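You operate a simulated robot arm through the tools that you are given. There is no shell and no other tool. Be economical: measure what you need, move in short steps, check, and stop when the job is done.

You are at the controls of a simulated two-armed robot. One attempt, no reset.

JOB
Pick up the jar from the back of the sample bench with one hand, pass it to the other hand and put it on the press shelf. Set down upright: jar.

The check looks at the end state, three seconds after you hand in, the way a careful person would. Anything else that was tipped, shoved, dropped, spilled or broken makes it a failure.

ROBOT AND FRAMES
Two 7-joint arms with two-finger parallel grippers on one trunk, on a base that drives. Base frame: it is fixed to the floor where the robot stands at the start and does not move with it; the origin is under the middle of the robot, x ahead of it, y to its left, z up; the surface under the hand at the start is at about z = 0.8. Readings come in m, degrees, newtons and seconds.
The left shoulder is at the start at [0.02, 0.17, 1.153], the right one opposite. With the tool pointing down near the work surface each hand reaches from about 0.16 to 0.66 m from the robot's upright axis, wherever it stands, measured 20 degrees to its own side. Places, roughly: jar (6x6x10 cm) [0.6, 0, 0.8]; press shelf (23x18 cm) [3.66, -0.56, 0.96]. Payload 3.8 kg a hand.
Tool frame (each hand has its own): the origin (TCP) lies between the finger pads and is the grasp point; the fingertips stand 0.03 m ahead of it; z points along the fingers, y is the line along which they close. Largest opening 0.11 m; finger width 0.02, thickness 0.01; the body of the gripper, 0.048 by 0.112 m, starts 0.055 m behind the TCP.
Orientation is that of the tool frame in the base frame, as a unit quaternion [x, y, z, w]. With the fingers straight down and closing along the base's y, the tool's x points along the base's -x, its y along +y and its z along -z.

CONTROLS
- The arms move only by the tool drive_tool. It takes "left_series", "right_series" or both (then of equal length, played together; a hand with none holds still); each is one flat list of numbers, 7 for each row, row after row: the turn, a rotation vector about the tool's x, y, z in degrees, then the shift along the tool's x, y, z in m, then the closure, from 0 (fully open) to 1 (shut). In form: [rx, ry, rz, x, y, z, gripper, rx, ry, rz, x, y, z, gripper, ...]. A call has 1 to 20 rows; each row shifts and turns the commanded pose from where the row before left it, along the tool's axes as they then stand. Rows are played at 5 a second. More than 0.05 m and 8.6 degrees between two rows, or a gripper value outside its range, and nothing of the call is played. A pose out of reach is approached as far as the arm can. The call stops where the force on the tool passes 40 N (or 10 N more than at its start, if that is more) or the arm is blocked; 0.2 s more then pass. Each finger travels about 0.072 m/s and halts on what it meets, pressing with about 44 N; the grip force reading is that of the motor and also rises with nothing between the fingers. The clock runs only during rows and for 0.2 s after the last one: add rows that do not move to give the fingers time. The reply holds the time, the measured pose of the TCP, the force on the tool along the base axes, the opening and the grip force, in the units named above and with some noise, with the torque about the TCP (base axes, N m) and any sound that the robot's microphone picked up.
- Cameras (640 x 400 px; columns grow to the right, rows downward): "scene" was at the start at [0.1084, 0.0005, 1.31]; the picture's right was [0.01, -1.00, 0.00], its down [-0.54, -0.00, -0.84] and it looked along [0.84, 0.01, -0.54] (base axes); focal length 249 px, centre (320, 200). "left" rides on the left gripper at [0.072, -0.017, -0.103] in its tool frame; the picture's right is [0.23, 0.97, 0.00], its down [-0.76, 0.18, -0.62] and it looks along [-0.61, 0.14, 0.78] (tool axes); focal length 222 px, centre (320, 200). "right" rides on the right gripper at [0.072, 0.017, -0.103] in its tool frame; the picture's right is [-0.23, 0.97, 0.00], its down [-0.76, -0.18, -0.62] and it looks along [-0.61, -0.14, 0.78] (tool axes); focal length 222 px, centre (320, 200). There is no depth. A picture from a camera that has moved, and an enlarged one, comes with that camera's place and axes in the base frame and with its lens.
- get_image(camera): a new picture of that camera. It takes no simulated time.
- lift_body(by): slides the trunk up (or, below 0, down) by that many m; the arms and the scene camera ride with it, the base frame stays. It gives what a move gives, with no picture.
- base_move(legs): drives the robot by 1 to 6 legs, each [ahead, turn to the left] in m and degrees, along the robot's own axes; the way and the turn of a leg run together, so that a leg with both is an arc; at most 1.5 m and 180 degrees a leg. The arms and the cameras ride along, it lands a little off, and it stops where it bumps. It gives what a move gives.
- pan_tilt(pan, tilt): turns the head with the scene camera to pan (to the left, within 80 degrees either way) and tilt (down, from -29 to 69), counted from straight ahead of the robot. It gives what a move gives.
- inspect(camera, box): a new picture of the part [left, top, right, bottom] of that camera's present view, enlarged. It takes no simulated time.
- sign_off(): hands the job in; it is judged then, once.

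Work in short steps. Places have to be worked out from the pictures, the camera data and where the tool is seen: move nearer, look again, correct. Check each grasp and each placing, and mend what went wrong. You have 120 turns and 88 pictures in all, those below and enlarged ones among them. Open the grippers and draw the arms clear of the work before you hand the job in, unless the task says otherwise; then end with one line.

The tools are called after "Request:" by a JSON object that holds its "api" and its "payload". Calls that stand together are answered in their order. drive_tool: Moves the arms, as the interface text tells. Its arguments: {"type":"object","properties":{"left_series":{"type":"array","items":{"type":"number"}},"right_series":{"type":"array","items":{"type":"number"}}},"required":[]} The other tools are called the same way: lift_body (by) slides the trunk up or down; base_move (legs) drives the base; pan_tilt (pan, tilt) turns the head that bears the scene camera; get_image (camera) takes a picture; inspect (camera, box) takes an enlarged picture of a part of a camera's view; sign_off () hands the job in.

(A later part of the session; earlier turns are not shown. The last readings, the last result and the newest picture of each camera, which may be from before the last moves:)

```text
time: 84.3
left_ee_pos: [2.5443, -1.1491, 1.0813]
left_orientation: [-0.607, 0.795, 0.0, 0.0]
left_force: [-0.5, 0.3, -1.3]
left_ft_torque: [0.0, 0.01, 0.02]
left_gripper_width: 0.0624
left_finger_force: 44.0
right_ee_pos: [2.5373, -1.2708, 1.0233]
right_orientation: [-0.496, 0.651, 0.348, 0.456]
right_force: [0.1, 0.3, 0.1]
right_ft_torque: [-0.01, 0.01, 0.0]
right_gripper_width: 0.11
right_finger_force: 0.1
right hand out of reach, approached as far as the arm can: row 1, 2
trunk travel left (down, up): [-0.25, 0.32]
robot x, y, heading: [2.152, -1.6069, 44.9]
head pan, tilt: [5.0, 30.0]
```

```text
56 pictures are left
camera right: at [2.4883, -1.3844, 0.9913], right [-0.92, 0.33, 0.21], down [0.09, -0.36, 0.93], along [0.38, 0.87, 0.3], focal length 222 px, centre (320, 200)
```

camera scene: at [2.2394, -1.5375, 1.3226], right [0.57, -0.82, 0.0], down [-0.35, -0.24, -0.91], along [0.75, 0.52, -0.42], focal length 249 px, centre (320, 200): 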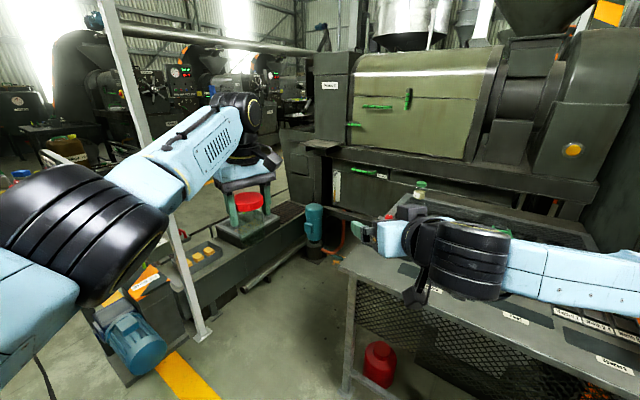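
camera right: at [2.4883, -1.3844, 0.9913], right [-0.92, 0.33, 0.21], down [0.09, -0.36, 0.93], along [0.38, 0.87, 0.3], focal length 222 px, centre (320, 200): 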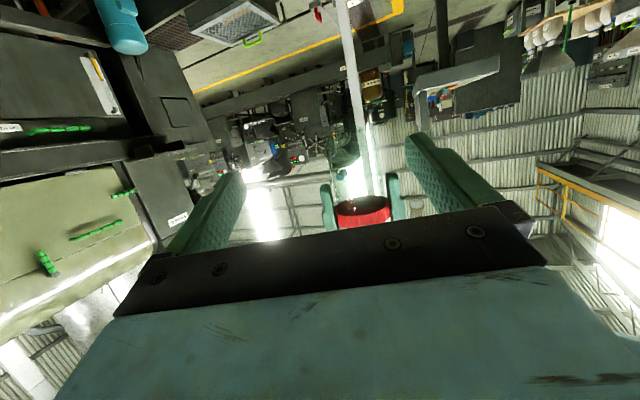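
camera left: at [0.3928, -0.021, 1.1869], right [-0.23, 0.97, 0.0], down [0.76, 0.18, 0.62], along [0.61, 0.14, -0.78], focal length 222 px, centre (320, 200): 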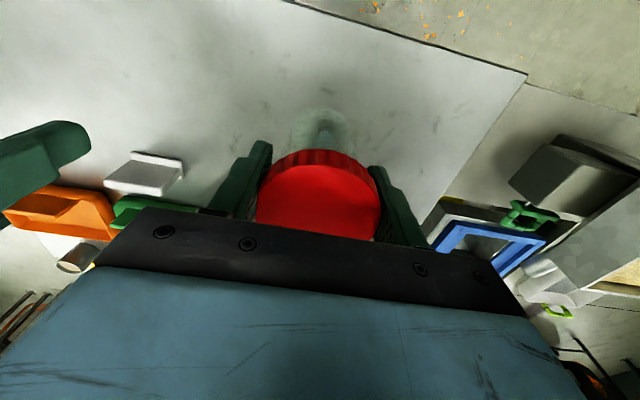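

The right wrist is at a joint limit there. I back it off, flatten it to 10° pitch, yaw it further to 60° (a more natural line from its elbow), and bring the jar nearer with the left hand yawed to match.

Request:
{"api": "drive_tool", "payload": {"right_series": [0, 0, 0, 0, -0.02, -0.04, 0, 0, 0, 0, 0, -0.02, -0.04, 0, 0, -5, 0, 0, -0.02, 0, 0, 0, -5, 0, 0, -0.02, 0, 0, -7.39, 0, -1.3, 0, 0, 0, 0, -7.39, 0, -1.3, 0, 0, 0, 0, -7.39, 0, -1.3, 0, 0, 0, 0, -7.39, 0, -1.3, 0, 0, 0, 0, 0, 0, 0, 0, 0, 0, 0], "left_series": [0, 0, 0, 0, 0, 0, 1, 0, 0, 0, 0, 0, 0, 1, 0, 0, 0, 0.041, 0.009, 0, 1, 0, 0, 0, 0.041, 0.009, 0, 1, 0, 0, -7.5, 0, 0, 0, 1, 0, 0, -7.5, 0, 0, 0, 1, 0, 0, -7.5, 0, 0, 0, 1, 0, 0, -7.5, 0, 0, 0, 1, 0, 0, 0, 0, 0, 0, 1]}}

Request:
{"api": "get_image", "payload": {"camera": "scene"}}

Request:
{"api": "get_image", "payload": {"camera": "right"}}

```text
time: 86.3
left_ee_pos: [2.5052, -1.2231, 1.0808]
left_orientation: [0.792, -0.61, 0.0, 0.0]
left_force: [0.7, 0.2, -1.4]
left_ft_torque: [0.0, -0.01, 0.03]
left_gripper_width: 0.0627
left_finger_force: 44.2
right_ee_pos: [2.5698, -1.3504, 1.0473]
right_orientation: [0.591, -0.476, -0.516, -0.397]
right_force: [0.2, 0.5, 0.6]
right_ft_torque: [0.01, 0.01, 0.0]
right_gripper_width: 0.11
right_finger_force: 0.0
right hand out of reach, approached as far as the arm can: row 8
trunk travel left (down, up): [-0.25, 0.32]
robot x, y, heading: [2.1509, -1.6021, 44.7]
head pan, tilt: [5.0, 30.0]
```

```text
55 pictures are left
camera scene: at [2.2225, -1.5218, 1.3147], right [0.76, -0.65, 0.0], down [-0.32, -0.38, -0.87], along [0.56, 0.66, -0.5], focal length 249 px, centre (320, 200)
```

scene: 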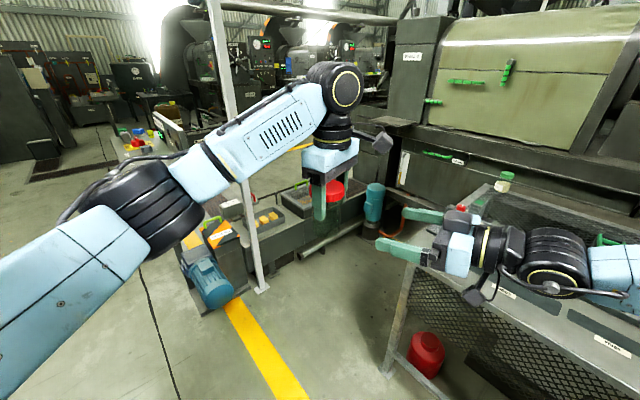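

```text
54 pictures are left
camera right: at [2.578, -1.4646, 0.9932], right [-0.95, -0.19, 0.25], down [0.31, -0.44, 0.84], along [-0.05, 0.88, 0.48], focal length 222 px, centre (320, 200)
```

right: 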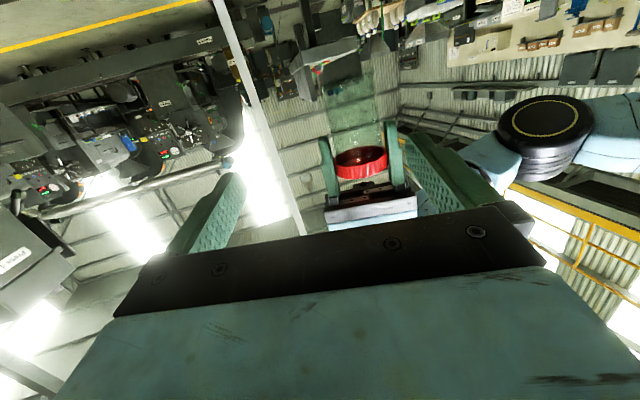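

Orientation is good (hands' closing lines parallel) and jar is 0.139 m ahead but 33 mm off to the side. I shift the left hand sideways and lower the right to jar's lower half.

Request:
{"api": "drive_tool", "payload": {"left_series": [0, 0, 0, 0, -0.017, 0, 1, 0, 0, 0, 0, -0.0165, 0, 1, 0, 0, 0, 0, 0, 0, 1], "right_series": [0, 0, 0, 0.008, 0, 0.005, 0, 0, 0, 0, 0.008, 0, 0.005, 0, 0, 0, 0, 0, 0, 0, 0]}}

Request:
{"api": "get_image", "payload": {"camera": "right"}}

```text
time: 87.2
left_ee_pos: [2.5364, -1.2138, 1.082]
left_orientation: [0.792, -0.611, 0.001, 0.001]
left_force: [-0.8, -0.3, -1.2]
left_ft_torque: [0.0, 0.01, 0.01]
left_gripper_width: 0.0626
left_finger_force: 43.8
right_ee_pos: [2.566, -1.3429, 1.029]
right_orientation: [0.607, -0.468, -0.509, -0.392]
right_force: [-0.5, 0.3, 0.7]
right_ft_torque: [0.0, -0.03, -0.02]
right_gripper_width: 0.1099
right_finger_force: 0.0
trunk travel left (down, up): [-0.25, 0.32]
robot x, y, heading: [2.1487, -1.6063, 44.3]
head pan, tilt: [5.0, 30.0]
```

```text
53 pictures are left
camera right: at [2.5793, -1.4578, 0.9774], right [-0.95, -0.21, 0.22], down [0.29, -0.42, 0.86], along [-0.09, 0.88, 0.46], focal length 222 px, centre (320, 200)
```

right: 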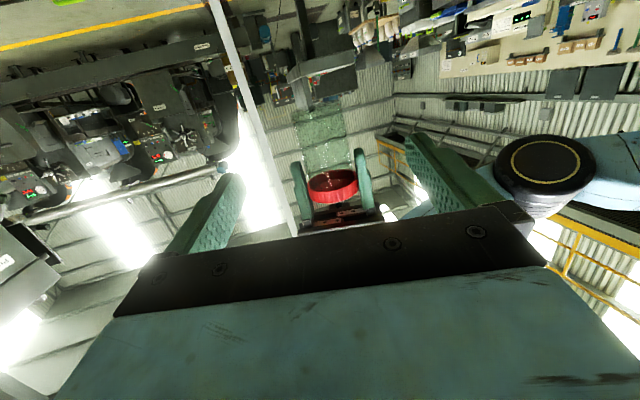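

Aligned now: jar 0.132 m ahead, 4 mm lateral. I advance most of the way and check.

Request:
{"api": "drive_tool", "payload": {"right_series": [0, 0, 0, -0.0057, -0.001, 0.0326, 0, 0, 0, 0, -0.0057, -0.001, 0.0326, 0, 0, 0, 0, -0.0057, -0.001, 0.0326, 0, 0, 0, 0, 0, 0, 0, 0]}}

Request:
{"api": "get_image", "payload": {"camera": "right"}}

Request:
{"api": "inspect", "payload": {"camera": "scene", "box": [260, 110, 500, 260]}}

```text
time: 88.2
left_ee_pos: [2.5374, -1.2134, 1.0803]
left_orientation: [0.792, -0.611, 0.0, 0.0]
left_force: [1.1, 0.3, -0.3]
left_ft_torque: [0.02, -0.03, 0.0]
left_gripper_width: 0.0626
left_finger_force: 44.2
right_ee_pos: [2.5435, -1.247, 1.0299]
right_orientation: [0.606, -0.468, -0.509, -0.393]
right_force: [0.9, -0.5, 0.4]
right_ft_torque: [0.02, -0.01, -0.01]
right_gripper_width: 0.1099
right_finger_force: 0.1
trunk travel left (down, up): [-0.25, 0.32]
robot x, y, heading: [2.1464, -1.6042, 44.5]
head pan, tilt: [5.0, 30.0]
```

```text
52 pictures are left
camera right: at [2.5564, -1.3616, 0.9773], right [-0.95, -0.21, 0.22], down [0.29, -0.42, 0.86], along [-0.08, 0.88, 0.46], focal length 222 px, centre (320, 200)
```

right: 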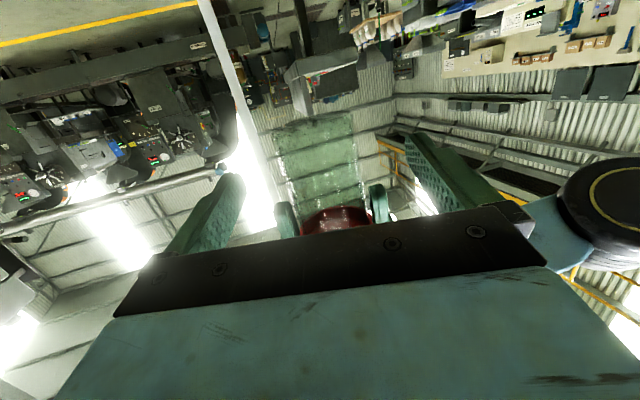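

```text
2.67 times, centred on (380, 185) of scene
camera zoom: at [2.2223, -1.5215, 1.3147], right [0.76, -0.65, 0.0], down [-0.32, -0.38, -0.87], along [0.56, 0.66, -0.5], focal length 664 px, centre (160, 240)
```

zoom: 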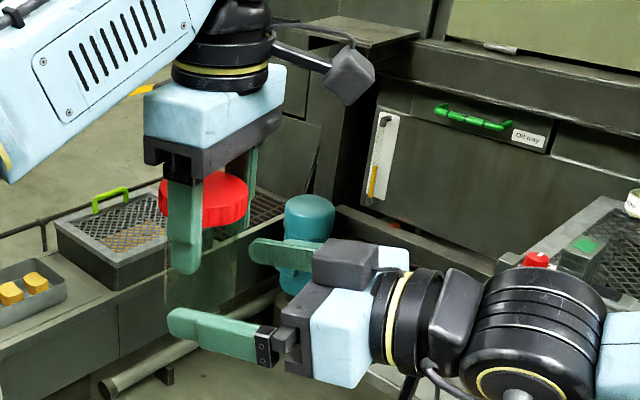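

Clear so far: the right fingers are below the left ones and straddle the jar. I advance the last 34 mm and close.

Request:
{"api": "drive_tool", "payload": {"right_series": [0, 0, 0, -0.003, -0.0015, 0.0168, 0, 0, 0, 0, -0.003, -0.0015, 0.0168, 0, 0, 0, 0, 0, 0, 0, 0, 0, 0, 0, 0, 0, 0, 1, 0, 0, 0, 0, 0, 0, 1, 0, 0, 0, 0, 0, 0, 1, 0, 0, 0, 0, 0, 0, 1, 0, 0, 0, 0, 0, 0, 1]}}

Request:
{"api": "inspect", "payload": {"camera": "scene", "box": [260, 110, 500, 260]}}

Request:
{"api": "get_image", "payload": {"camera": "right"}}

```text
time: 90.0
left_ee_pos: [2.5362, -1.2131, 1.081]
left_orientation: [0.792, -0.61, 0.0, 0.0]
left_force: [9.4, 6.0, -0.6]
left_ft_torque: [-0.01, 0.04, -0.09]
left_gripper_width: 0.0624
left_finger_force: 43.5
right_ee_pos: [2.5376, -1.2117, 1.0289]
right_orientation: [0.608, -0.467, -0.509, -0.392]
right_force: [-10.0, -5.4, 0.5]
right_ft_torque: [0.31, -0.52, 0.12]
right_gripper_width: 0.0552
right_finger_force: 44.0
trunk travel left (down, up): [-0.25, 0.32]
robot x, y, heading: [2.1494, -1.6067, 44.7]
head pan, tilt: [5.0, 30.0]
```

```text
2.67 times, centred on (380, 185) of scene
camera zoom: at [2.2222, -1.5211, 1.3147], right [0.76, -0.65, 0.0], down [-0.32, -0.38, -0.87], along [0.56, 0.66, -0.5], focal length 664 px, centre (160, 240)
```

zoom: 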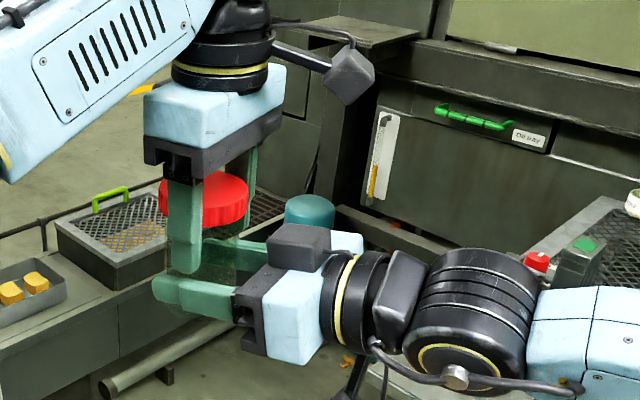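

```text
49 pictures are left
camera right: at [2.5498, -1.3274, 0.9774], right [-0.95, -0.21, 0.22], down [0.29, -0.42, 0.86], along [-0.09, 0.88, 0.46], focal length 222 px, centre (320, 200)
```

right: 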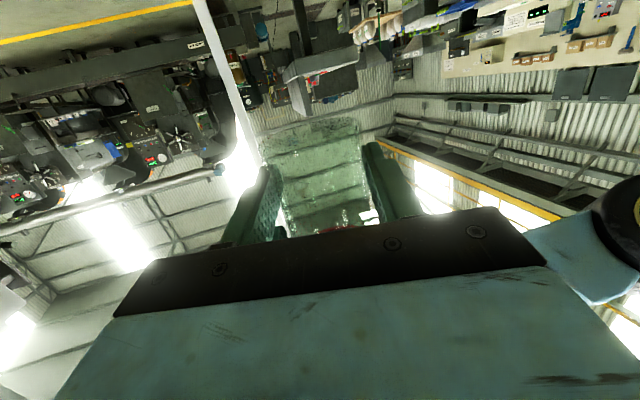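

The right hand grips the glass at 0.055 m. I open the left hand and check before raising it.

Request:
{"api": "drive_tool", "payload": {"left_series": [0, 0, 0, 0, 0, 0, 0.5, 0, 0, 0, 0, 0, 0, 0, 0, 0, 0, 0, 0, 0, 0, 0, 0, 0, 0, 0, 0, 0, 0, 0, 0, 0, 0, 0, 0]}}

Request:
{"api": "inspect", "payload": {"camera": "scene", "box": [260, 110, 500, 260]}}

```text
time: 91.2
left_ee_pos: [2.5361, -1.2147, 1.0813]
left_orientation: [0.792, -0.611, -0.001, 0.0]
left_force: [0.3, 1.2, 0.5]
left_ft_torque: [-0.02, 0.02, 0.0]
left_gripper_width: 0.1098
left_finger_force: 0.2
right_ee_pos: [2.539, -1.2128, 1.0303]
right_orientation: [0.607, -0.468, -0.509, -0.392]
right_force: [0.2, 0.5, -0.1]
right_ft_torque: [-0.02, -0.03, 0.04]
right_gripper_width: 0.0552
right_finger_force: 44.3
trunk travel left (down, up): [-0.25, 0.32]
robot x, y, heading: [2.1497, -1.6027, 45.2]
head pan, tilt: [5.0, 30.0]
```

```text
2.67 times, centred on (380, 185) of scene
camera zoom: at [2.2222, -1.5211, 1.3147], right [0.76, -0.65, 0.0], down [-0.32, -0.38, -0.87], along [0.56, 0.66, -0.5], focal length 664 px, centre (160, 240)
```

zoom: 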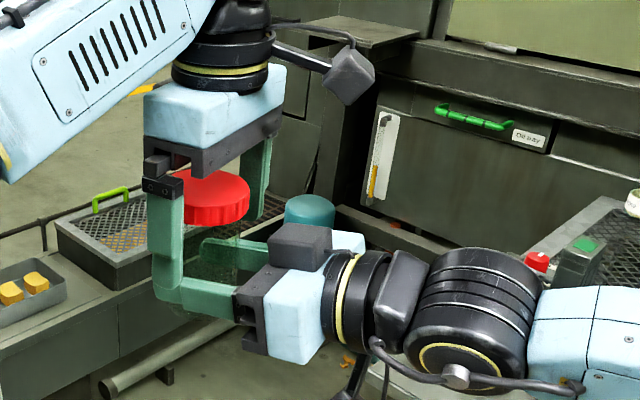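

The jar stays in the right hand. I raise the left hand off and draw it back to the left.

Request:
{"api": "drive_tool", "payload": {"left_series": [0, 0, 0, 0, 0, -0.03, 0, 0, 0, 0, 0, 0, -0.04, 0, 0, 0, 0, 0, 0, -0.04, 0, 0, 0, 0, 0, 0, -0.03, 0, 0, 0, 0, 0, 0.04, 0, 0, 0, 0, 7.5, 0, 0.045, 0, 0, 0, 0, 7.5, 0, 0.045, 0, 0, 0, 0, 7.5, 0, 0.045, 0, 0, 0, 0, 7.5, 0, 0.045, 0, 0, 0, 0, 7.5, 0, 0.04, 0, 0, 0, 0, 7.5, 0, 0.03, 0, 0, 0, 0, 0, 0, 0, 0, 0]}}

Request:
{"api": "get_image", "payload": {"camera": "scene"}}

```text
time: 93.8
left_ee_pos: [2.2417, -1.2159, 1.2159]
left_orientation: [-0.498, 0.867, 0.0, 0.0]
left_force: [-0.1, 0.9, 0.6]
left_ft_torque: [-0.03, 0.01, 0.01]
left_gripper_width: 0.1102
left_finger_force: 0.1
left hand out of reach, approached as far as the arm can: row 4
right_ee_pos: [2.539, -1.2125, 1.0289]
right_orientation: [0.607, -0.468, -0.509, -0.392]
right_force: [0.5, -0.1, 0.0]
right_ft_torque: [-0.04, -0.01, 0.0]
right_gripper_width: 0.0552
right_finger_force: 43.7
trunk travel left (down, up): [-0.25, 0.32]
robot x, y, heading: [2.1509, -1.6065, 44.7]
head pan, tilt: [5.0, 30.0]
```

```text
47 pictures are left
camera scene: at [2.2226, -1.5212, 1.3146], right [0.76, -0.65, 0.0], down [-0.32, -0.38, -0.87], along [0.56, 0.66, -0.5], focal length 249 px, centre (320, 200)
```

scene: 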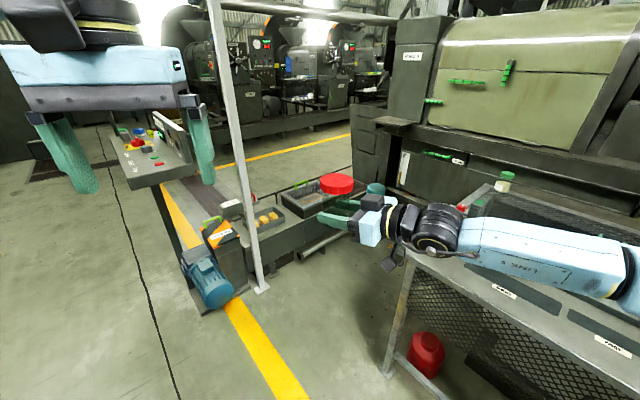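

The jar is now held by the right hand alone. Before threading between pole and tool bench I check how far the left elbow and base stick out.

Request:
{"api": "pan_tilt", "payload": {"pan": 70, "tilt": 45}}

Request:
{"api": "get_image", "payload": {"camera": "scene"}}

Request:
{"api": "pan_tilt", "payload": {"pan": 0, "tilt": 69}}

Request:
{"api": "get_image", "payload": {"camera": "scene"}}

```text
time: 95.1
left_ee_pos: [2.2429, -1.2175, 1.2151]
left_orientation: [-0.498, 0.867, 0.0, 0.0]
left_force: [-0.1, -0.1, 0.1]
left_ft_torque: [-0.03, 0.01, -0.04]
left_gripper_width: 0.1098
left_finger_force: 0.0
right_ee_pos: [2.5378, -1.2122, 1.0299]
right_orientation: [0.607, -0.469, -0.508, -0.393]
right_force: [0.0, 0.6, 0.0]
right_ft_torque: [-0.02, 0.0, 0.0]
right_gripper_width: 0.0552
right_finger_force: 44.1
trunk travel left (down, up): [-0.25, 0.32]
robot x, y, heading: [2.152, -1.6043, 44.7]
head pan, tilt: [70.0, 45.0]
```

```text
46 pictures are left
camera scene: at [2.1298, -1.5161, 1.2921], right [0.91, 0.42, 0.0], down [0.29, -0.64, -0.71], along [-0.29, 0.64, -0.71], focal length 249 px, centre (320, 200)
```

scene: 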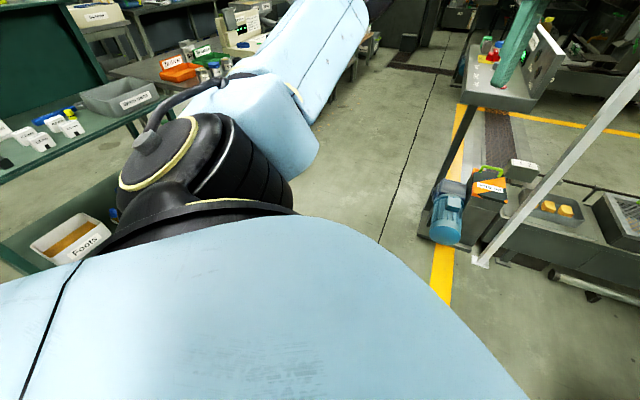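

```text
time: 96.5
left_ee_pos: [2.2416, -1.2169, 1.2159]
left_orientation: [-0.498, 0.867, 0.0, 0.0]
left_force: [-0.4, 0.1, 0.1]
left_ft_torque: [0.04, 0.03, 0.0]
left_gripper_width: 0.11
left_finger_force: 0.1
right_ee_pos: [2.538, -1.2134, 1.0292]
right_orientation: [0.607, -0.468, -0.509, -0.392]
right_force: [-1.0, 0.7, -0.5]
right_ft_torque: [0.02, 0.0, 0.0]
right_gripper_width: 0.0552
right_finger_force: 43.9
trunk travel left (down, up): [-0.25, 0.32]
robot x, y, heading: [2.1551, -1.6024, 44.7]
head pan, tilt: [0.0, 68.8]
```

```text
45 pictures are left
camera scene: at [2.2034, -1.5507, 1.2632], right [0.7, -0.71, 0.0], down [-0.66, -0.66, -0.36], along [0.26, 0.26, -0.93], focal length 249 px, centre (320, 200)
```

scene: 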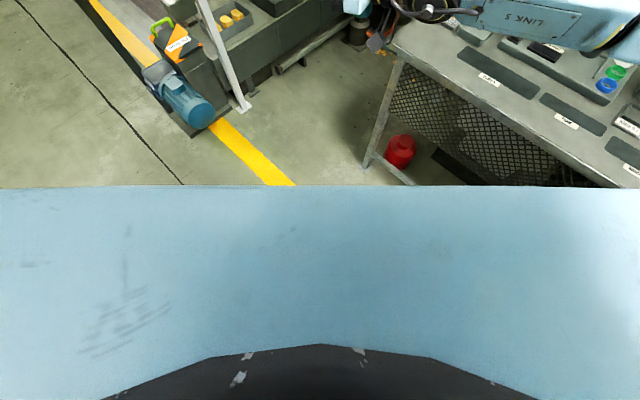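

The left elbow now sticks out far to the left, which would threaten the pole. I extend the left hand forward as at the start, which tucked the elbow in.

Request:
{"api": "drive_tool", "payload": {"left_series": [0, 0, 3, -0.0344, -0.003, 0.012, 0, 0, 0, 3, -0.0344, -0.003, 0.012, 0, 0, 0, 3, -0.0344, -0.003, 0.012, 0, 0, 0, 3, -0.0344, -0.003, 0.012, 0, 0, 0, 3, -0.0344, -0.003, 0.012, 0, 0, 0, 0, 0, 0, 0, 0]}}

Request:
{"api": "pan_tilt", "payload": {"pan": 55, "tilt": 30}}

Request:
{"api": "get_image", "payload": {"camera": "scene"}}

```text
time: 97.9
left_ee_pos: [2.3563, -1.0852, 1.157]
left_orientation: [-0.38, 0.925, 0.0, 0.001]
left_force: [-1.2, -0.6, -0.4]
left_ft_torque: [0.01, -0.05, 0.03]
left_gripper_width: 0.1098
left_finger_force: 0.1
right_ee_pos: [2.5375, -1.213, 1.0294]
right_orientation: [0.606, -0.469, -0.508, -0.394]
right_force: [0.1, -1.0, -0.9]
right_ft_torque: [0.01, -0.01, 0.01]
right_gripper_width: 0.0552
right_finger_force: 44.2
trunk travel left (down, up): [-0.25, 0.32]
robot x, y, heading: [2.1534, -1.603, 44.5]
head pan, tilt: [0.0, 68.8]
```

```text
time: 99.2
left_ee_pos: [2.356, -1.0853, 1.157]
left_orientation: [-0.38, 0.925, 0.0, 0.0]
left_force: [0.7, -0.5, 0.1]
left_ft_torque: [0.01, 0.01, 0.01]
left_gripper_width: 0.1098
left_finger_force: 0.0
right_ee_pos: [2.5382, -1.2128, 1.0307]
right_orientation: [0.607, -0.468, -0.509, -0.392]
right_force: [-0.2, 0.3, -0.9]
right_ft_torque: [0.01, -0.05, -0.02]
right_gripper_width: 0.0551
right_finger_force: 43.9
trunk travel left (down, up): [-0.25, 0.32]
robot x, y, heading: [2.148, -1.6018, 44.9]
head pan, tilt: [55.0, 30.0]
```

```text
44 pictures are left
camera scene: at [2.1485, -1.5008, 1.3146], right [0.99, 0.17, 0.0], down [0.08, -0.49, -0.87], along [-0.14, 0.85, -0.5], focal length 249 px, centre (320, 200)
```

scene: 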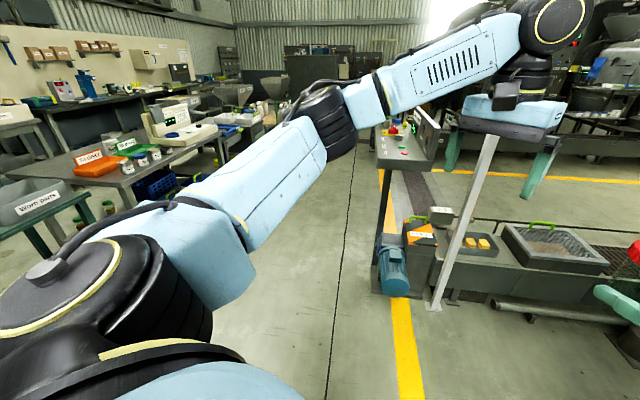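

Still about 0.49 m out. I move the right hand with the jar to its own side and yaw it toward straight ahead (needed for placing anyway), making room to straighten the left arm.

Request:
{"api": "drive_tool", "payload": {"right_series": [0, 0, 0, 0.0006, -0.0148, -0.038, 1, 0, 0, 0, 0.0006, -0.0148, -0.038, 1, 0, 0, 0, 0.0006, -0.0148, -0.038, 1, 0, 0, 0, 0.0006, -0.0148, -0.038, 1, 0, 0, 0, 0.0006, -0.0148, -0.038, 1, 7.39, 0, 1.3, 0, 0, 0, 1, 7.39, 0, 1.3, 0, 0, 0, 1, 7.39, 0, 1.3, 0, 0, 0, 1, 7.39, 0, 1.3, 0, 0, 0, 1, 7.39, 0, 1.3, 0, 0, 0, 1, 7.39, 0, 1.3, 0, 0, 0, 1, 0, 0, 0, 0, 0, 0, 1]}}

Request:
{"api": "pan_tilt", "payload": {"pan": -15, "tilt": 30}}

Request:
{"api": "get_image", "payload": {"camera": "scene"}}

```text
time: 101.8
left_ee_pos: [2.3557, -1.0866, 1.158]
left_orientation: [-0.379, 0.925, 0.0, -0.001]
left_force: [0.4, -0.5, -0.6]
left_ft_torque: [0.04, -0.01, -0.01]
left_gripper_width: 0.1099
left_finger_force: 0.1
right_ee_pos: [2.6533, -1.369, 1.0702]
right_orientation: [-0.395, 0.647, 0.333, 0.561]
right_force: [-0.6, -0.1, -0.9]
right_ft_torque: [-0.03, 0.01, -0.01]
right_gripper_width: 0.0549
right_finger_force: 44.0
right hand out of reach, approached as far as the arm can: row 11
trunk travel left (down, up): [-0.25, 0.32]
robot x, y, heading: [2.1468, -1.6024, 44.4]
head pan, tilt: [55.0, 30.0]
```

```text
time: 103.2
left_ee_pos: [2.3561, -1.0857, 1.1568]
left_orientation: [-0.382, 0.924, 0.0, 0.0]
left_force: [-0.1, 0.6, 0.3]
left_ft_torque: [-0.04, 0.0, -0.01]
left_gripper_width: 0.11
left_finger_force: 0.1
right_ee_pos: [2.6528, -1.3683, 1.0699]
right_orientation: [-0.396, 0.646, 0.334, 0.561]
right_force: [0.4, 0.6, -1.1]
right_ft_torque: [0.0, 0.04, 0.0]
right_gripper_width: 0.0548
right_finger_force: 44.1
trunk travel left (down, up): [-0.25, 0.32]
robot x, y, heading: [2.1483, -1.6027, 44.6]
head pan, tilt: [-15.0, 30.0]
```

```text
43 pictures are left
camera scene: at [2.2422, -1.5452, 1.3147], right [0.5, -0.87, 0.0], down [-0.43, -0.25, -0.87], along [0.75, 0.43, -0.5], focal length 249 px, centre (320, 200)
```

scene: 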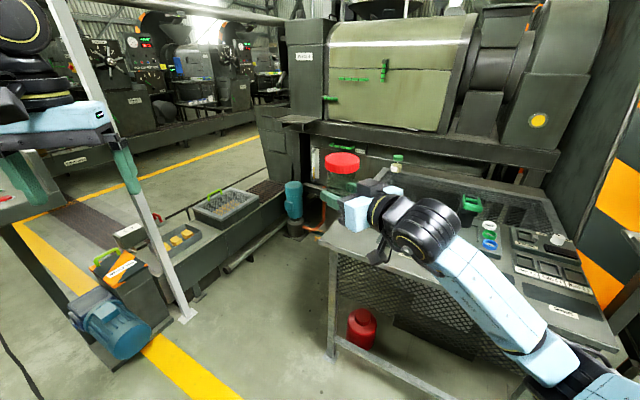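

Right hand now points nearly ahead. I straighten the left arm (forward and inward) to tuck its elbow.

Request:
{"api": "drive_tool", "payload": {"left_series": [0, 0, 0, -0.03, -0.03, 0, 0, 0, 0, 0, -0.03, -0.03, 0, 0, 0, 0, 0, -0.03, -0.03, 0, 0, 0, 0, 0, 0, 0, 0, 0]}}

Request:
{"api": "pan_tilt", "payload": {"pan": 55, "tilt": 30}}

Request:
{"api": "get_image", "payload": {"camera": "scene"}}

```text
time: 104.2
left_ee_pos: [2.4815, -1.0849, 1.1566]
left_orientation: [-0.38, 0.925, 0.0, 0.0]
left_force: [0.2, 0.5, 0.2]
left_ft_torque: [-0.01, -0.03, 0.0]
left_gripper_width: 0.1097
left_finger_force: 0.1
right_ee_pos: [2.6511, -1.3658, 1.0705]
right_orientation: [-0.398, 0.646, 0.334, 0.56]
right_force: [0.2, 0.4, -0.5]
right_ft_torque: [-0.03, -0.02, -0.03]
right_gripper_width: 0.0548
right_finger_force: 44.0
trunk travel left (down, up): [-0.25, 0.32]
robot x, y, heading: [2.1511, -1.6042, 44.6]
head pan, tilt: [-15.0, 30.0]
```

```text
time: 105.6
left_ee_pos: [2.4839, -1.0872, 1.1572]
left_orientation: [-0.381, 0.925, 0.001, 0.0]
left_force: [-0.2, 0.0, -0.8]
left_ft_torque: [0.02, -0.02, 0.0]
left_gripper_width: 0.1099
left_finger_force: 0.1
right_ee_pos: [2.6532, -1.3676, 1.0696]
right_orientation: [-0.395, 0.645, 0.334, 0.562]
right_force: [-0.1, -1.4, -1.5]
right_ft_torque: [-0.03, 0.01, -0.01]
right_gripper_width: 0.0549
right_finger_force: 44.1
trunk travel left (down, up): [-0.25, 0.32]
robot x, y, heading: [2.1511, -1.6029, 44.8]
head pan, tilt: [55.0, 30.0]
```

```text
42 pictures are left
camera scene: at [2.1486, -1.5009, 1.3147], right [0.99, 0.17, 0.0], down [0.08, -0.49, -0.87], along [-0.14, 0.85, -0.5], focal length 249 px, centre (320, 200)
```

scene: 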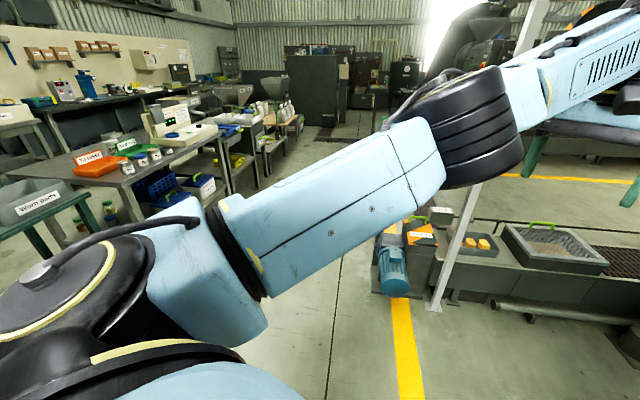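

The left elbow is tucked (y ≈ 0.3). Now I drive: swing left, forward, then turn onto ≈24° and pass between pole and bench corner, stopping part-way to check.

Request:
{"api": "base_move", "payload": {"legs": [[0, 40], [0.5, 0], [0, -61], [0.4, 0]]}}

Request:
{"api": "pan_tilt", "payload": {"pan": 0, "tilt": 40}}

Request:
{"api": "get_image", "payload": {"camera": "scene"}}

Request:
{"api": "pan_tilt", "payload": {"pan": 50, "tilt": 40}}

Request:
{"api": "get_image", "payload": {"camera": "scene"}}

```text
time: 115.2
left_ee_pos: [3.0578, -0.5765, 1.1569]
left_orientation: [-0.207, 0.978, -0.001, -0.001]
left_force: [-0.3, -0.1, -0.7]
left_ft_torque: [0.01, 0.02, 0.01]
left_gripper_width: 0.11
left_finger_force: 0.0
right_ee_pos: [3.115, -0.8988, 1.0702]
right_orientation: [-0.272, 0.707, 0.227, 0.612]
right_force: [0.6, -0.7, -0.5]
right_ft_torque: [-0.03, 0.04, -0.01]
right_gripper_width: 0.0544
right_finger_force: 43.9
trunk travel left (down, up): [-0.25, 0.32]
robot x, y, heading: [2.5633, -0.94, 23.7]
head pan, tilt: [55.0, 30.0]
```

```text
time: 116.5
left_ee_pos: [3.058, -0.5762, 1.1569]
left_orientation: [-0.206, 0.979, 0.0, 0.0]
left_force: [0.1, -0.1, 0.4]
left_ft_torque: [0.0, 0.0, 0.04]
left_gripper_width: 0.1102
left_finger_force: 0.1
right_ee_pos: [3.1147, -0.8986, 1.0701]
right_orientation: [-0.271, 0.707, 0.226, 0.612]
right_force: [-0.2, 1.1, -0.9]
right_ft_torque: [0.0, -0.02, -0.03]
right_gripper_width: 0.0546
right_finger_force: 43.5
trunk travel left (down, up): [-0.25, 0.32]
robot x, y, heading: [2.563, -0.9386, 23.9]
head pan, tilt: [0.0, 40.0]
```

```text
41 pictures are left
camera scene: at [2.657, -0.8987, 1.2993], right [0.4, -0.92, 0.0], down [-0.59, -0.26, -0.77], along [0.7, 0.31, -0.64], focal length 249 px, centre (320, 200)
```

scene: 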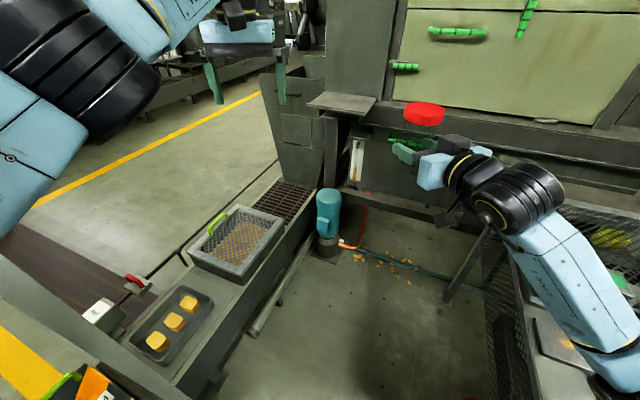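

```text
time: 117.6
left_ee_pos: [3.0577, -0.5771, 1.1561]
left_orientation: [-0.207, 0.978, 0.001, 0.0]
left_force: [-0.2, -0.2, 0.0]
left_ft_torque: [0.02, 0.02, 0.0]
left_gripper_width: 0.1099
left_finger_force: 0.1
right_ee_pos: [3.114, -0.8982, 1.0702]
right_orientation: [-0.272, 0.707, 0.227, 0.612]
right_force: [-0.1, -0.1, -0.4]
right_ft_torque: [-0.01, 0.0, -0.04]
right_gripper_width: 0.0545
right_finger_force: 44.1
trunk travel left (down, up): [-0.25, 0.32]
robot x, y, heading: [2.562, -0.9433, 23.6]
head pan, tilt: [50.0, 40.0]
```

```text
40 pictures are left
camera scene: at [2.603, -0.8514, 1.2993], right [0.96, -0.28, 0.0], down [-0.18, -0.62, -0.77], along [0.21, 0.74, -0.64], focal length 249 px, centre (320, 200)
```

scene: 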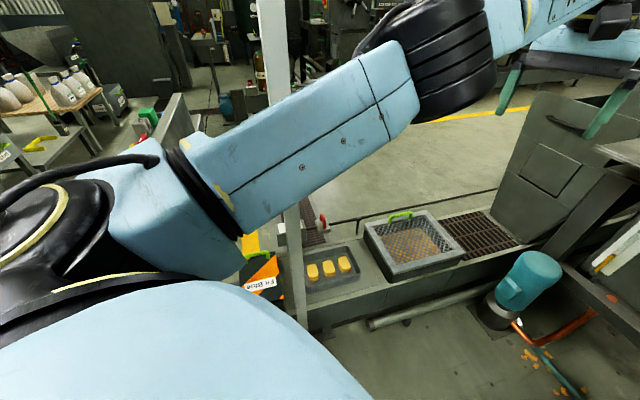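

All clear: corridor y −0.38…−1.25. I test yawing the right hand another 15° toward straight ahead and moving out, then check the reading.

Request:
{"api": "drive_tool", "payload": {"right_series": [0, 0, 0, -0.003, 0, 0.03, 1, 7.39, 0, 1.3, 0, 0, 0, 1, 7.39, 0, 1.3, 0, 0, 0, 1, 0, 0, 0, 0, 0, 0, 1]}}

```text
time: 118.6
left_ee_pos: [3.0584, -0.5761, 1.1572]
left_orientation: [-0.206, 0.978, 0.0, 0.0]
left_force: [0.4, 0.3, -0.1]
left_ft_torque: [-0.03, 0.0, 0.03]
left_gripper_width: 0.1101
left_finger_force: 0.0
right_ee_pos: [3.1371, -0.8788, 1.0689]
right_orientation: [-0.272, 0.707, 0.226, 0.612]
right_force: [-0.2, 0.0, -1.0]
right_ft_torque: [-0.01, -0.01, -0.04]
right_gripper_width: 0.0543
right_finger_force: 44.1
right hand out of reach, approached as far as the arm can: row 2, 3
trunk travel left (down, up): [-0.25, 0.32]
robot x, y, heading: [2.5648, -0.9421, 23.9]
head pan, tilt: [50.0, 40.0]
```

That yaw is the wrist's limit (tool ≈ 41° in the room), still fine: the camera housing will stay 4 cm outside the shelf edge. I drive the remaining 0.47 m.

Request:
{"api": "base_move", "payload": {"legs": [[0.46, 0]]}}

Request:
{"api": "pan_tilt", "payload": {"pan": -5, "tilt": 35}}

Request:
{"api": "get_image", "payload": {"camera": "scene"}}

Request:
{"api": "get_image", "payload": {"camera": "right"}}

```text
time: 121.4
left_ee_pos: [3.4772, -0.3906, 1.157]
left_orientation: [-0.207, 0.978, 0.001, -0.001]
left_force: [0.6, 0.9, 0.9]
left_ft_torque: [-0.01, 0.01, 0.0]
left_gripper_width: 0.1102
left_finger_force: 0.2
right_ee_pos: [3.5567, -0.6939, 1.0698]
right_orientation: [-0.272, 0.706, 0.228, 0.612]
right_force: [0.0, -0.9, -1.8]
right_ft_torque: [-0.03, 0.0, 0.01]
right_gripper_width: 0.0544
right_finger_force: 43.8
trunk travel left (down, up): [-0.25, 0.32]
robot x, y, heading: [2.9818, -0.7564, 23.7]
head pan, tilt: [50.0, 40.0]
```

```text
time: 122.6
left_ee_pos: [3.4767, -0.3916, 1.1567]
left_orientation: [-0.207, 0.978, 0.0, 0.0]
left_force: [0.0, -0.2, 0.5]
left_ft_torque: [-0.01, 0.01, 0.03]
left_gripper_width: 0.1101
left_finger_force: 0.0
right_ee_pos: [3.556, -0.6926, 1.0688]
right_orientation: [-0.273, 0.707, 0.228, 0.611]
right_force: [0.7, 0.2, 0.0]
right_ft_torque: [-0.02, 0.04, 0.01]
right_gripper_width: 0.0543
right_finger_force: 43.9
trunk travel left (down, up): [-0.25, 0.32]
robot x, y, heading: [2.9776, -0.7524, 23.7]
head pan, tilt: [-5.0, 35.0]
```

```text
39 pictures are left
camera scene: at [3.0818, -0.7195, 1.3069], right [0.32, -0.95, 0.0], down [-0.54, -0.19, -0.82], along [0.78, 0.27, -0.57], focal length 249 px, centre (320, 200)
```

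scene: 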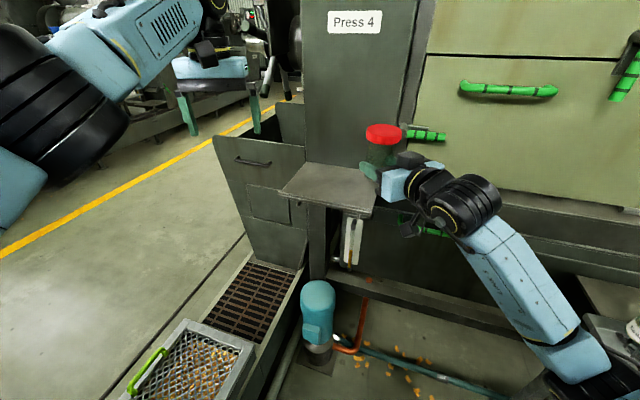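

```text
38 pictures are left
camera right: at [3.461, -0.7553, 1.0134], right [-0.62, 0.75, 0.21], down [-0.27, -0.46, 0.85], along [0.74, 0.47, 0.49], focal length 222 px, centre (320, 200)
```

right: 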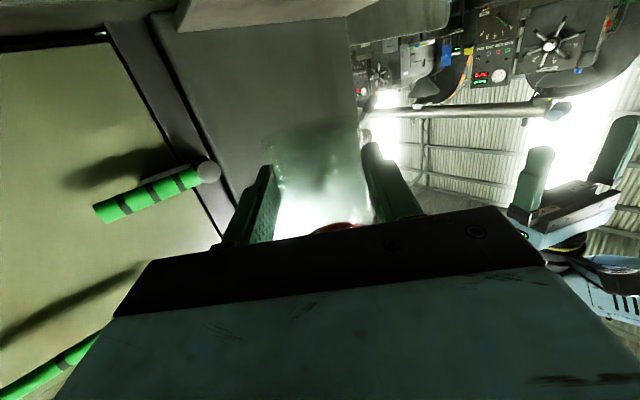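

I'm at the shelf; jar at [3.556, −0.693], bottom ~8 cm above the shelf level. I move it over the shelf towards [3.61, −0.58].

Request:
{"api": "drive_tool", "payload": {"right_series": [0, 0, 0, -0.0057, 0.016, 0.038, 1, 0, 0, 0, -0.0057, 0.016, 0.038, 1, 0, 0, 0, -0.0057, 0.016, 0.038, 1, 0, 0, 0, 0, 0, 0, 1]}}

Request:
{"api": "inspect", "payload": {"camera": "scene", "box": [240, 90, 480, 240]}}

```text
time: 123.6
left_ee_pos: [3.4767, -0.3908, 1.1569]
left_orientation: [-0.207, 0.978, 0.0, 0.0]
left_force: [0.3, 0.2, -0.7]
left_ft_torque: [-0.04, 0.01, 0.01]
left_gripper_width: 0.1099
left_finger_force: 0.0
right_ee_pos: [3.5664, -0.6738, 1.068]
right_orientation: [-0.274, 0.707, 0.228, 0.611]
right_force: [0.1, 0.3, -1.2]
right_ft_torque: [-0.01, 0.02, 0.01]
right_gripper_width: 0.0543
right_finger_force: 43.9
right hand out of reach, approached as far as the arm can: row 1, 2, 3
trunk travel left (down, up): [-0.25, 0.32]
robot x, y, heading: [2.9797, -0.7532, 23.6]
head pan, tilt: [-5.0, 35.0]
```

```text
2.67 times, centred on (360, 165) of scene
camera zoom: at [3.0819, -0.7196, 1.3069], right [0.32, -0.95, 0.0], down [-0.54, -0.19, -0.82], along [0.78, 0.26, -0.57], focal length 664 px, centre (213, 293)
```

zoom: 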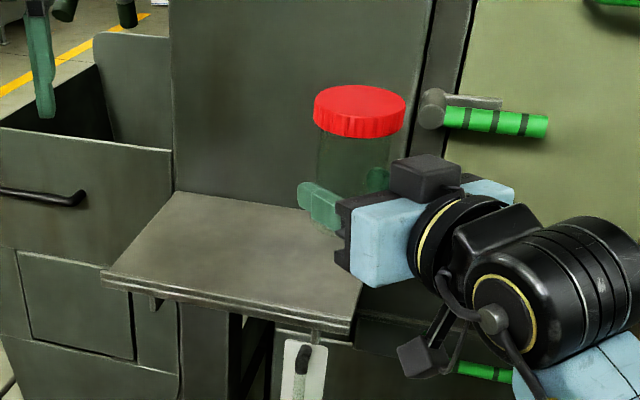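

The arm is at its limit sideways, so I let the base do it: turning it 9° left swings the jar over the shelf.

Request:
{"api": "base_move", "payload": {"legs": [[0, 9]]}}

Request:
{"api": "drive_tool", "payload": {"right_series": [0, 0, 0, -0.003, -0.01, 0.025, 1, 0, 0, 0, -0.003, -0.01, 0.025, 1, 0, 0, 0, 0, 0, 0, 1]}}

Request:
{"api": "inspect", "payload": {"camera": "scene", "box": [240, 90, 480, 240]}}

```text
time: 124.7
left_ee_pos: [3.413, -0.3172, 1.1568]
left_orientation: [-0.283, 0.959, 0.001, 0.0]
left_force: [0.0, -0.1, 0.1]
left_ft_torque: [-0.04, 0.0, 0.01]
left_gripper_width: 0.1097
left_finger_force: 0.0
right_ee_pos: [3.5463, -0.5839, 1.0691]
right_orientation: [-0.327, 0.683, 0.275, 0.592]
right_force: [0.0, 0.3, -0.4]
right_ft_torque: [-0.03, 0.04, -0.02]
right_gripper_width: 0.0539
right_finger_force: 44.3
trunk travel left (down, up): [-0.25, 0.32]
robot x, y, heading: [2.9822, -0.7572, 32.9]
head pan, tilt: [-5.0, 35.0]
```

```text
time: 125.5
left_ee_pos: [3.413, -0.318, 1.1561]
left_orientation: [-0.283, 0.959, 0.0, 0.0]
left_force: [0.1, 0.1, -1.0]
left_ft_torque: [-0.02, 0.0, 0.03]
left_gripper_width: 0.1103
left_finger_force: 0.1
right_ee_pos: [3.5937, -0.5581, 1.0666]
right_orientation: [-0.328, 0.683, 0.276, 0.591]
right_force: [-0.1, -0.2, -0.6]
right_ft_torque: [-0.02, 0.03, 0.01]
right_gripper_width: 0.0542
right_finger_force: 43.9
trunk travel left (down, up): [-0.25, 0.32]
robot x, y, heading: [2.982, -0.7537, 32.8]
head pan, tilt: [-5.0, 35.0]
```

```text
2.67 times, centred on (360, 165) of scene
camera zoom: at [3.0747, -0.7042, 1.3069], right [0.47, -0.88, 0.0], down [-0.51, -0.27, -0.82], along [0.72, 0.38, -0.57], focal length 664 px, centre (213, 293)
```

zoom: 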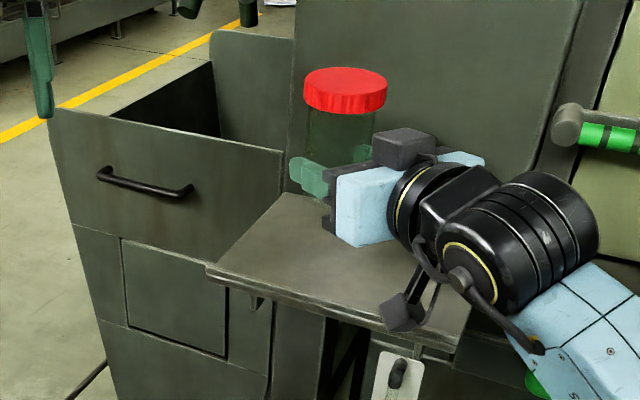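

Now the jar is over the shelf at [3.594, −0.558]. I shift 18 mm deeper and descend most of the way, then look.

Request:
{"api": "drive_tool", "payload": {"right_series": [0, 0, 0, -0.001, -0.017, 0.0076, 1, 0, 0, 0, 0.0165, 0, 0.0025, 1, 0, 0, 0, 0.0165, 0, 0.0025, 1, 0, 0, 0, 0.0165, 0, 0.0025, 1, 0, 0, 0, 0, 0, 0, 1]}}

Request:
{"api": "inspect", "payload": {"camera": "scene", "box": [280, 110, 440, 210]}}

```text
time: 126.7
left_ee_pos: [3.4141, -0.3161, 1.1567]
left_orientation: [-0.282, 0.959, 0.0, 0.0]
left_force: [-0.3, -0.4, 0.4]
left_ft_torque: [0.0, -0.01, 0.0]
left_gripper_width: 0.1101
left_finger_force: 0.1
right_ee_pos: [3.6119, -0.5641, 1.0174]
right_orientation: [-0.328, 0.684, 0.274, 0.591]
right_force: [0.8, 0.6, -0.2]
right_ft_torque: [0.01, 0.0, 0.0]
right_gripper_width: 0.0541
right_finger_force: 44.1
trunk travel left (down, up): [-0.25, 0.32]
robot x, y, heading: [2.9804, -0.7543, 32.7]
head pan, tilt: [-5.0, 35.0]
```

```text
4.00 times, centred on (360, 160) of scene
camera zoom: at [3.0749, -0.7042, 1.3069], right [0.47, -0.88, 0.0], down [-0.51, -0.27, -0.82], along [0.72, 0.38, -0.57], focal length 997 px, centre (160, 360)
```

zoom: 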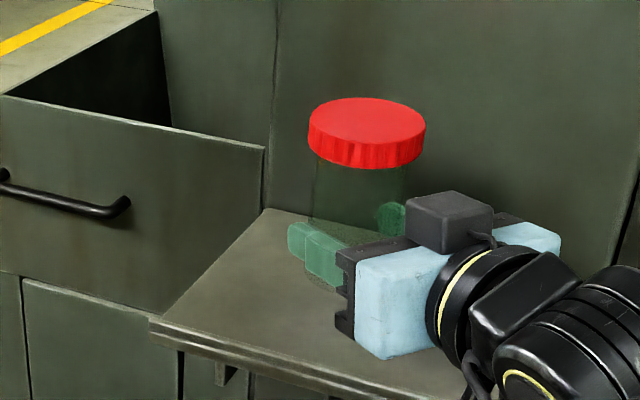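

TCP is at z 1.017, still free. I check the camera housing's clearance to the shelf's front edge.

Request:
{"api": "inspect", "payload": {"camera": "scene", "box": [310, 150, 438, 230]}}

Request:
{"api": "get_image", "payload": {"camera": "right"}}

```text
5.00 times, centred on (374, 190) of scene
camera zoom: at [3.0749, -0.7042, 1.3069], right [0.47, -0.88, 0.0], down [-0.51, -0.27, -0.82], along [0.72, 0.38, -0.57], focal length 1246 px, centre (50, 250)
```

zoom: 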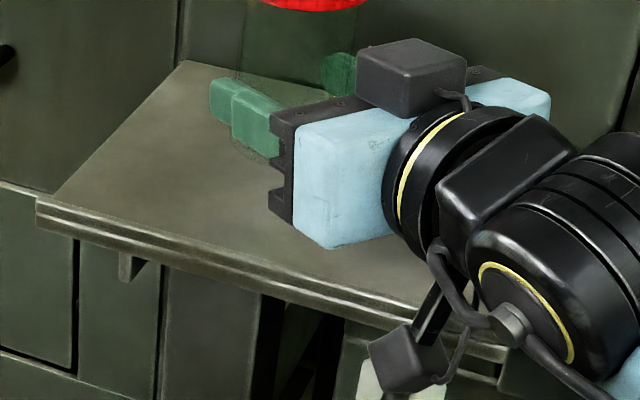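

```text
33 pictures are left
camera right: at [3.527, -0.6401, 0.9614], right [-0.73, 0.65, 0.21], down [-0.19, -0.5, 0.85], along [0.65, 0.58, 0.49], focal length 222 px, centre (320, 200)
```

right: 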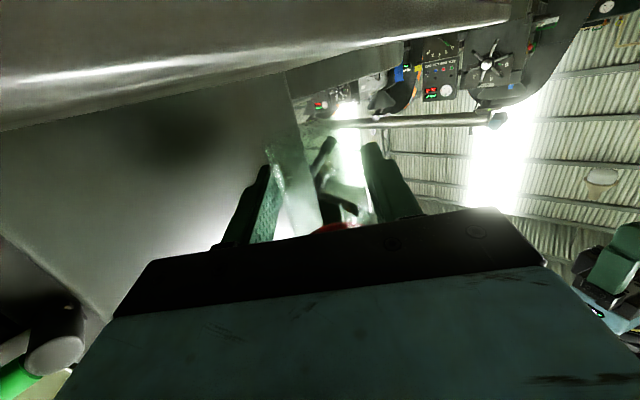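

The housing sits in front of the shelf's edge. I go down 15 mm more and read the force.

Request:
{"api": "drive_tool", "payload": {"right_series": [0, 0, 0, 0.0074, 0, 0.0011, 1, 0, 0, 0, 0.0074, 0, 0.0011, 1, 0, 0, 0, 0, 0, 0, 1]}}

Request:
{"api": "inspect", "payload": {"camera": "scene", "box": [290, 130, 418, 210]}}

```text
time: 127.5
left_ee_pos: [3.4138, -0.3172, 1.156]
left_orientation: [-0.283, 0.959, 0.001, 0.0]
left_force: [-0.2, -0.2, -0.1]
left_ft_torque: [-0.02, -0.01, 0.03]
left_gripper_width: 0.1096
left_finger_force: 0.0
right_ee_pos: [3.6125, -0.5639, 1.0017]
right_orientation: [-0.328, 0.684, 0.275, 0.591]
right_force: [0.3, 0.4, -0.8]
right_ft_torque: [-0.07, -0.02, 0.02]
right_gripper_width: 0.054
right_finger_force: 44.7
trunk travel left (down, up): [-0.25, 0.32]
robot x, y, heading: [2.9745, -0.7565, 32.9]
head pan, tilt: [-5.0, 35.0]
```

```text
5.00 times, centred on (354, 170) of scene
camera zoom: at [3.0749, -0.7042, 1.3069], right [0.47, -0.88, 0.0], down [-0.51, -0.27, -0.82], along [0.72, 0.38, -0.57], focal length 1246 px, centre (150, 350)
```

zoom: 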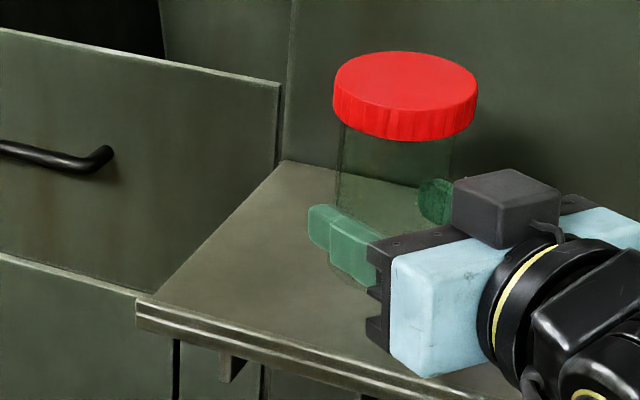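

Still no contact. I continue in 3 mm steps.

Request:
{"api": "drive_tool", "payload": {"right_series": [0, 0, 0, 0.003, 0, 0.0004, 1, 0, 0, 0, 0.003, 0, 0.0004, 1, 0, 0, 0, 0, 0, 0, 1]}}

Request:
{"api": "drive_tool", "payload": {"right_series": [0, 0, 0, 0.002, 0, 0.0003, 1, 0, 0, 0, 0, 0, 0, 1]}}

```text
time: 128.3
left_ee_pos: [3.4139, -0.3179, 1.1549]
left_orientation: [-0.283, 0.959, 0.0, -0.001]
left_force: [0.0, -0.1, 0.3]
left_ft_torque: [-0.01, 0.02, 0.01]
left_gripper_width: 0.11
left_finger_force: 0.0
right_ee_pos: [3.6113, -0.5636, 0.9958]
right_orientation: [-0.327, 0.684, 0.275, 0.592]
right_force: [0.2, 0.3, -1.2]
right_ft_torque: [-0.01, 0.0, -0.02]
right_gripper_width: 0.054
right_finger_force: 43.9
trunk travel left (down, up): [-0.25, 0.32]
robot x, y, heading: [2.9803, -0.7575, 32.7]
head pan, tilt: [-5.0, 35.0]
```

```text
time: 128.9
left_ee_pos: [3.4141, -0.3168, 1.1578]
left_orientation: [-0.283, 0.959, 0.0, -0.001]
left_force: [-1.0, -1.3, -0.9]
left_ft_torque: [0.0, -0.01, 0.04]
left_gripper_width: 0.11
left_finger_force: 0.0
right_ee_pos: [3.6118, -0.5641, 0.9953]
right_orientation: [-0.328, 0.683, 0.275, 0.591]
right_force: [0.8, -0.1, -1.2]
right_ft_torque: [-0.02, 0.0, -0.01]
right_gripper_width: 0.054
right_finger_force: 43.9
trunk travel left (down, up): [-0.25, 0.32]
robot x, y, heading: [2.9825, -0.7581, 32.8]
head pan, tilt: [-5.0, 35.0]
```

No contact yet at TCP z ≈ 0.994; I go on in 2 mm steps.

Request:
{"api": "drive_tool", "payload": {"right_series": [0, 0, 0, 0.002, 0, 0.0003, 1, 0, 0, 0, 0.002, 0, 0.0003, 1, 0, 0, 0, 0, 0, 0, 1]}}

Request:
{"api": "drive_tool", "payload": {"right_series": [0, 0, 0, 0.002, 0, 0.0003, 1, 0, 0, 0, 0, 0, 0, 1]}}

Request:
{"api": "inspect", "payload": {"camera": "scene", "box": [290, 130, 418, 210]}}

```text
time: 129.7
left_ee_pos: [3.413, -0.318, 1.157]
left_orientation: [-0.283, 0.959, 0.0, 0.0]
left_force: [0.1, 0.6, 0.2]
left_ft_torque: [0.0, 0.04, 0.01]
left_gripper_width: 0.1101
left_finger_force: 0.0
right_ee_pos: [3.6119, -0.5634, 0.9905]
right_orientation: [-0.328, 0.683, 0.275, 0.592]
right_force: [-0.2, -0.2, -1.5]
right_ft_torque: [-0.02, -0.01, 0.0]
right_gripper_width: 0.0542
right_finger_force: 44.2
trunk travel left (down, up): [-0.25, 0.32]
robot x, y, heading: [2.9819, -0.7571, 33.1]
head pan, tilt: [-5.0, 35.0]
```

```text
time: 130.3
left_ee_pos: [3.4144, -0.3188, 1.1561]
left_orientation: [-0.283, 0.959, -0.001, -0.001]
left_force: [0.2, -0.3, 0.3]
left_ft_torque: [0.0, 0.01, 0.05]
left_gripper_width: 0.11
left_finger_force: 0.1
right_ee_pos: [3.6123, -0.5634, 0.9877]
right_orientation: [-0.328, 0.683, 0.275, 0.591]
right_force: [0.6, -0.2, -0.4]
right_ft_torque: [-0.03, 0.01, 0.0]
right_gripper_width: 0.0542
right_finger_force: 44.1
trunk travel left (down, up): [-0.25, 0.32]
robot x, y, heading: [2.9806, -0.7548, 32.8]
head pan, tilt: [-5.0, 35.0]
```

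```text
5.00 times, centred on (354, 170) of scene
camera zoom: at [3.0749, -0.7041, 1.3069], right [0.47, -0.88, 0.0], down [-0.51, -0.27, -0.82], along [0.72, 0.38, -0.57], focal length 1246 px, centre (150, 350)
```

zoom: 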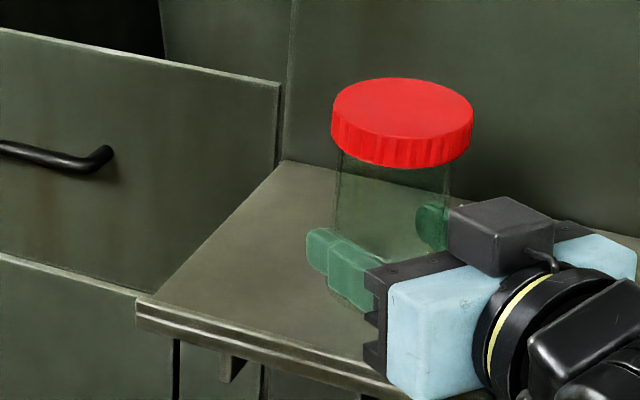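

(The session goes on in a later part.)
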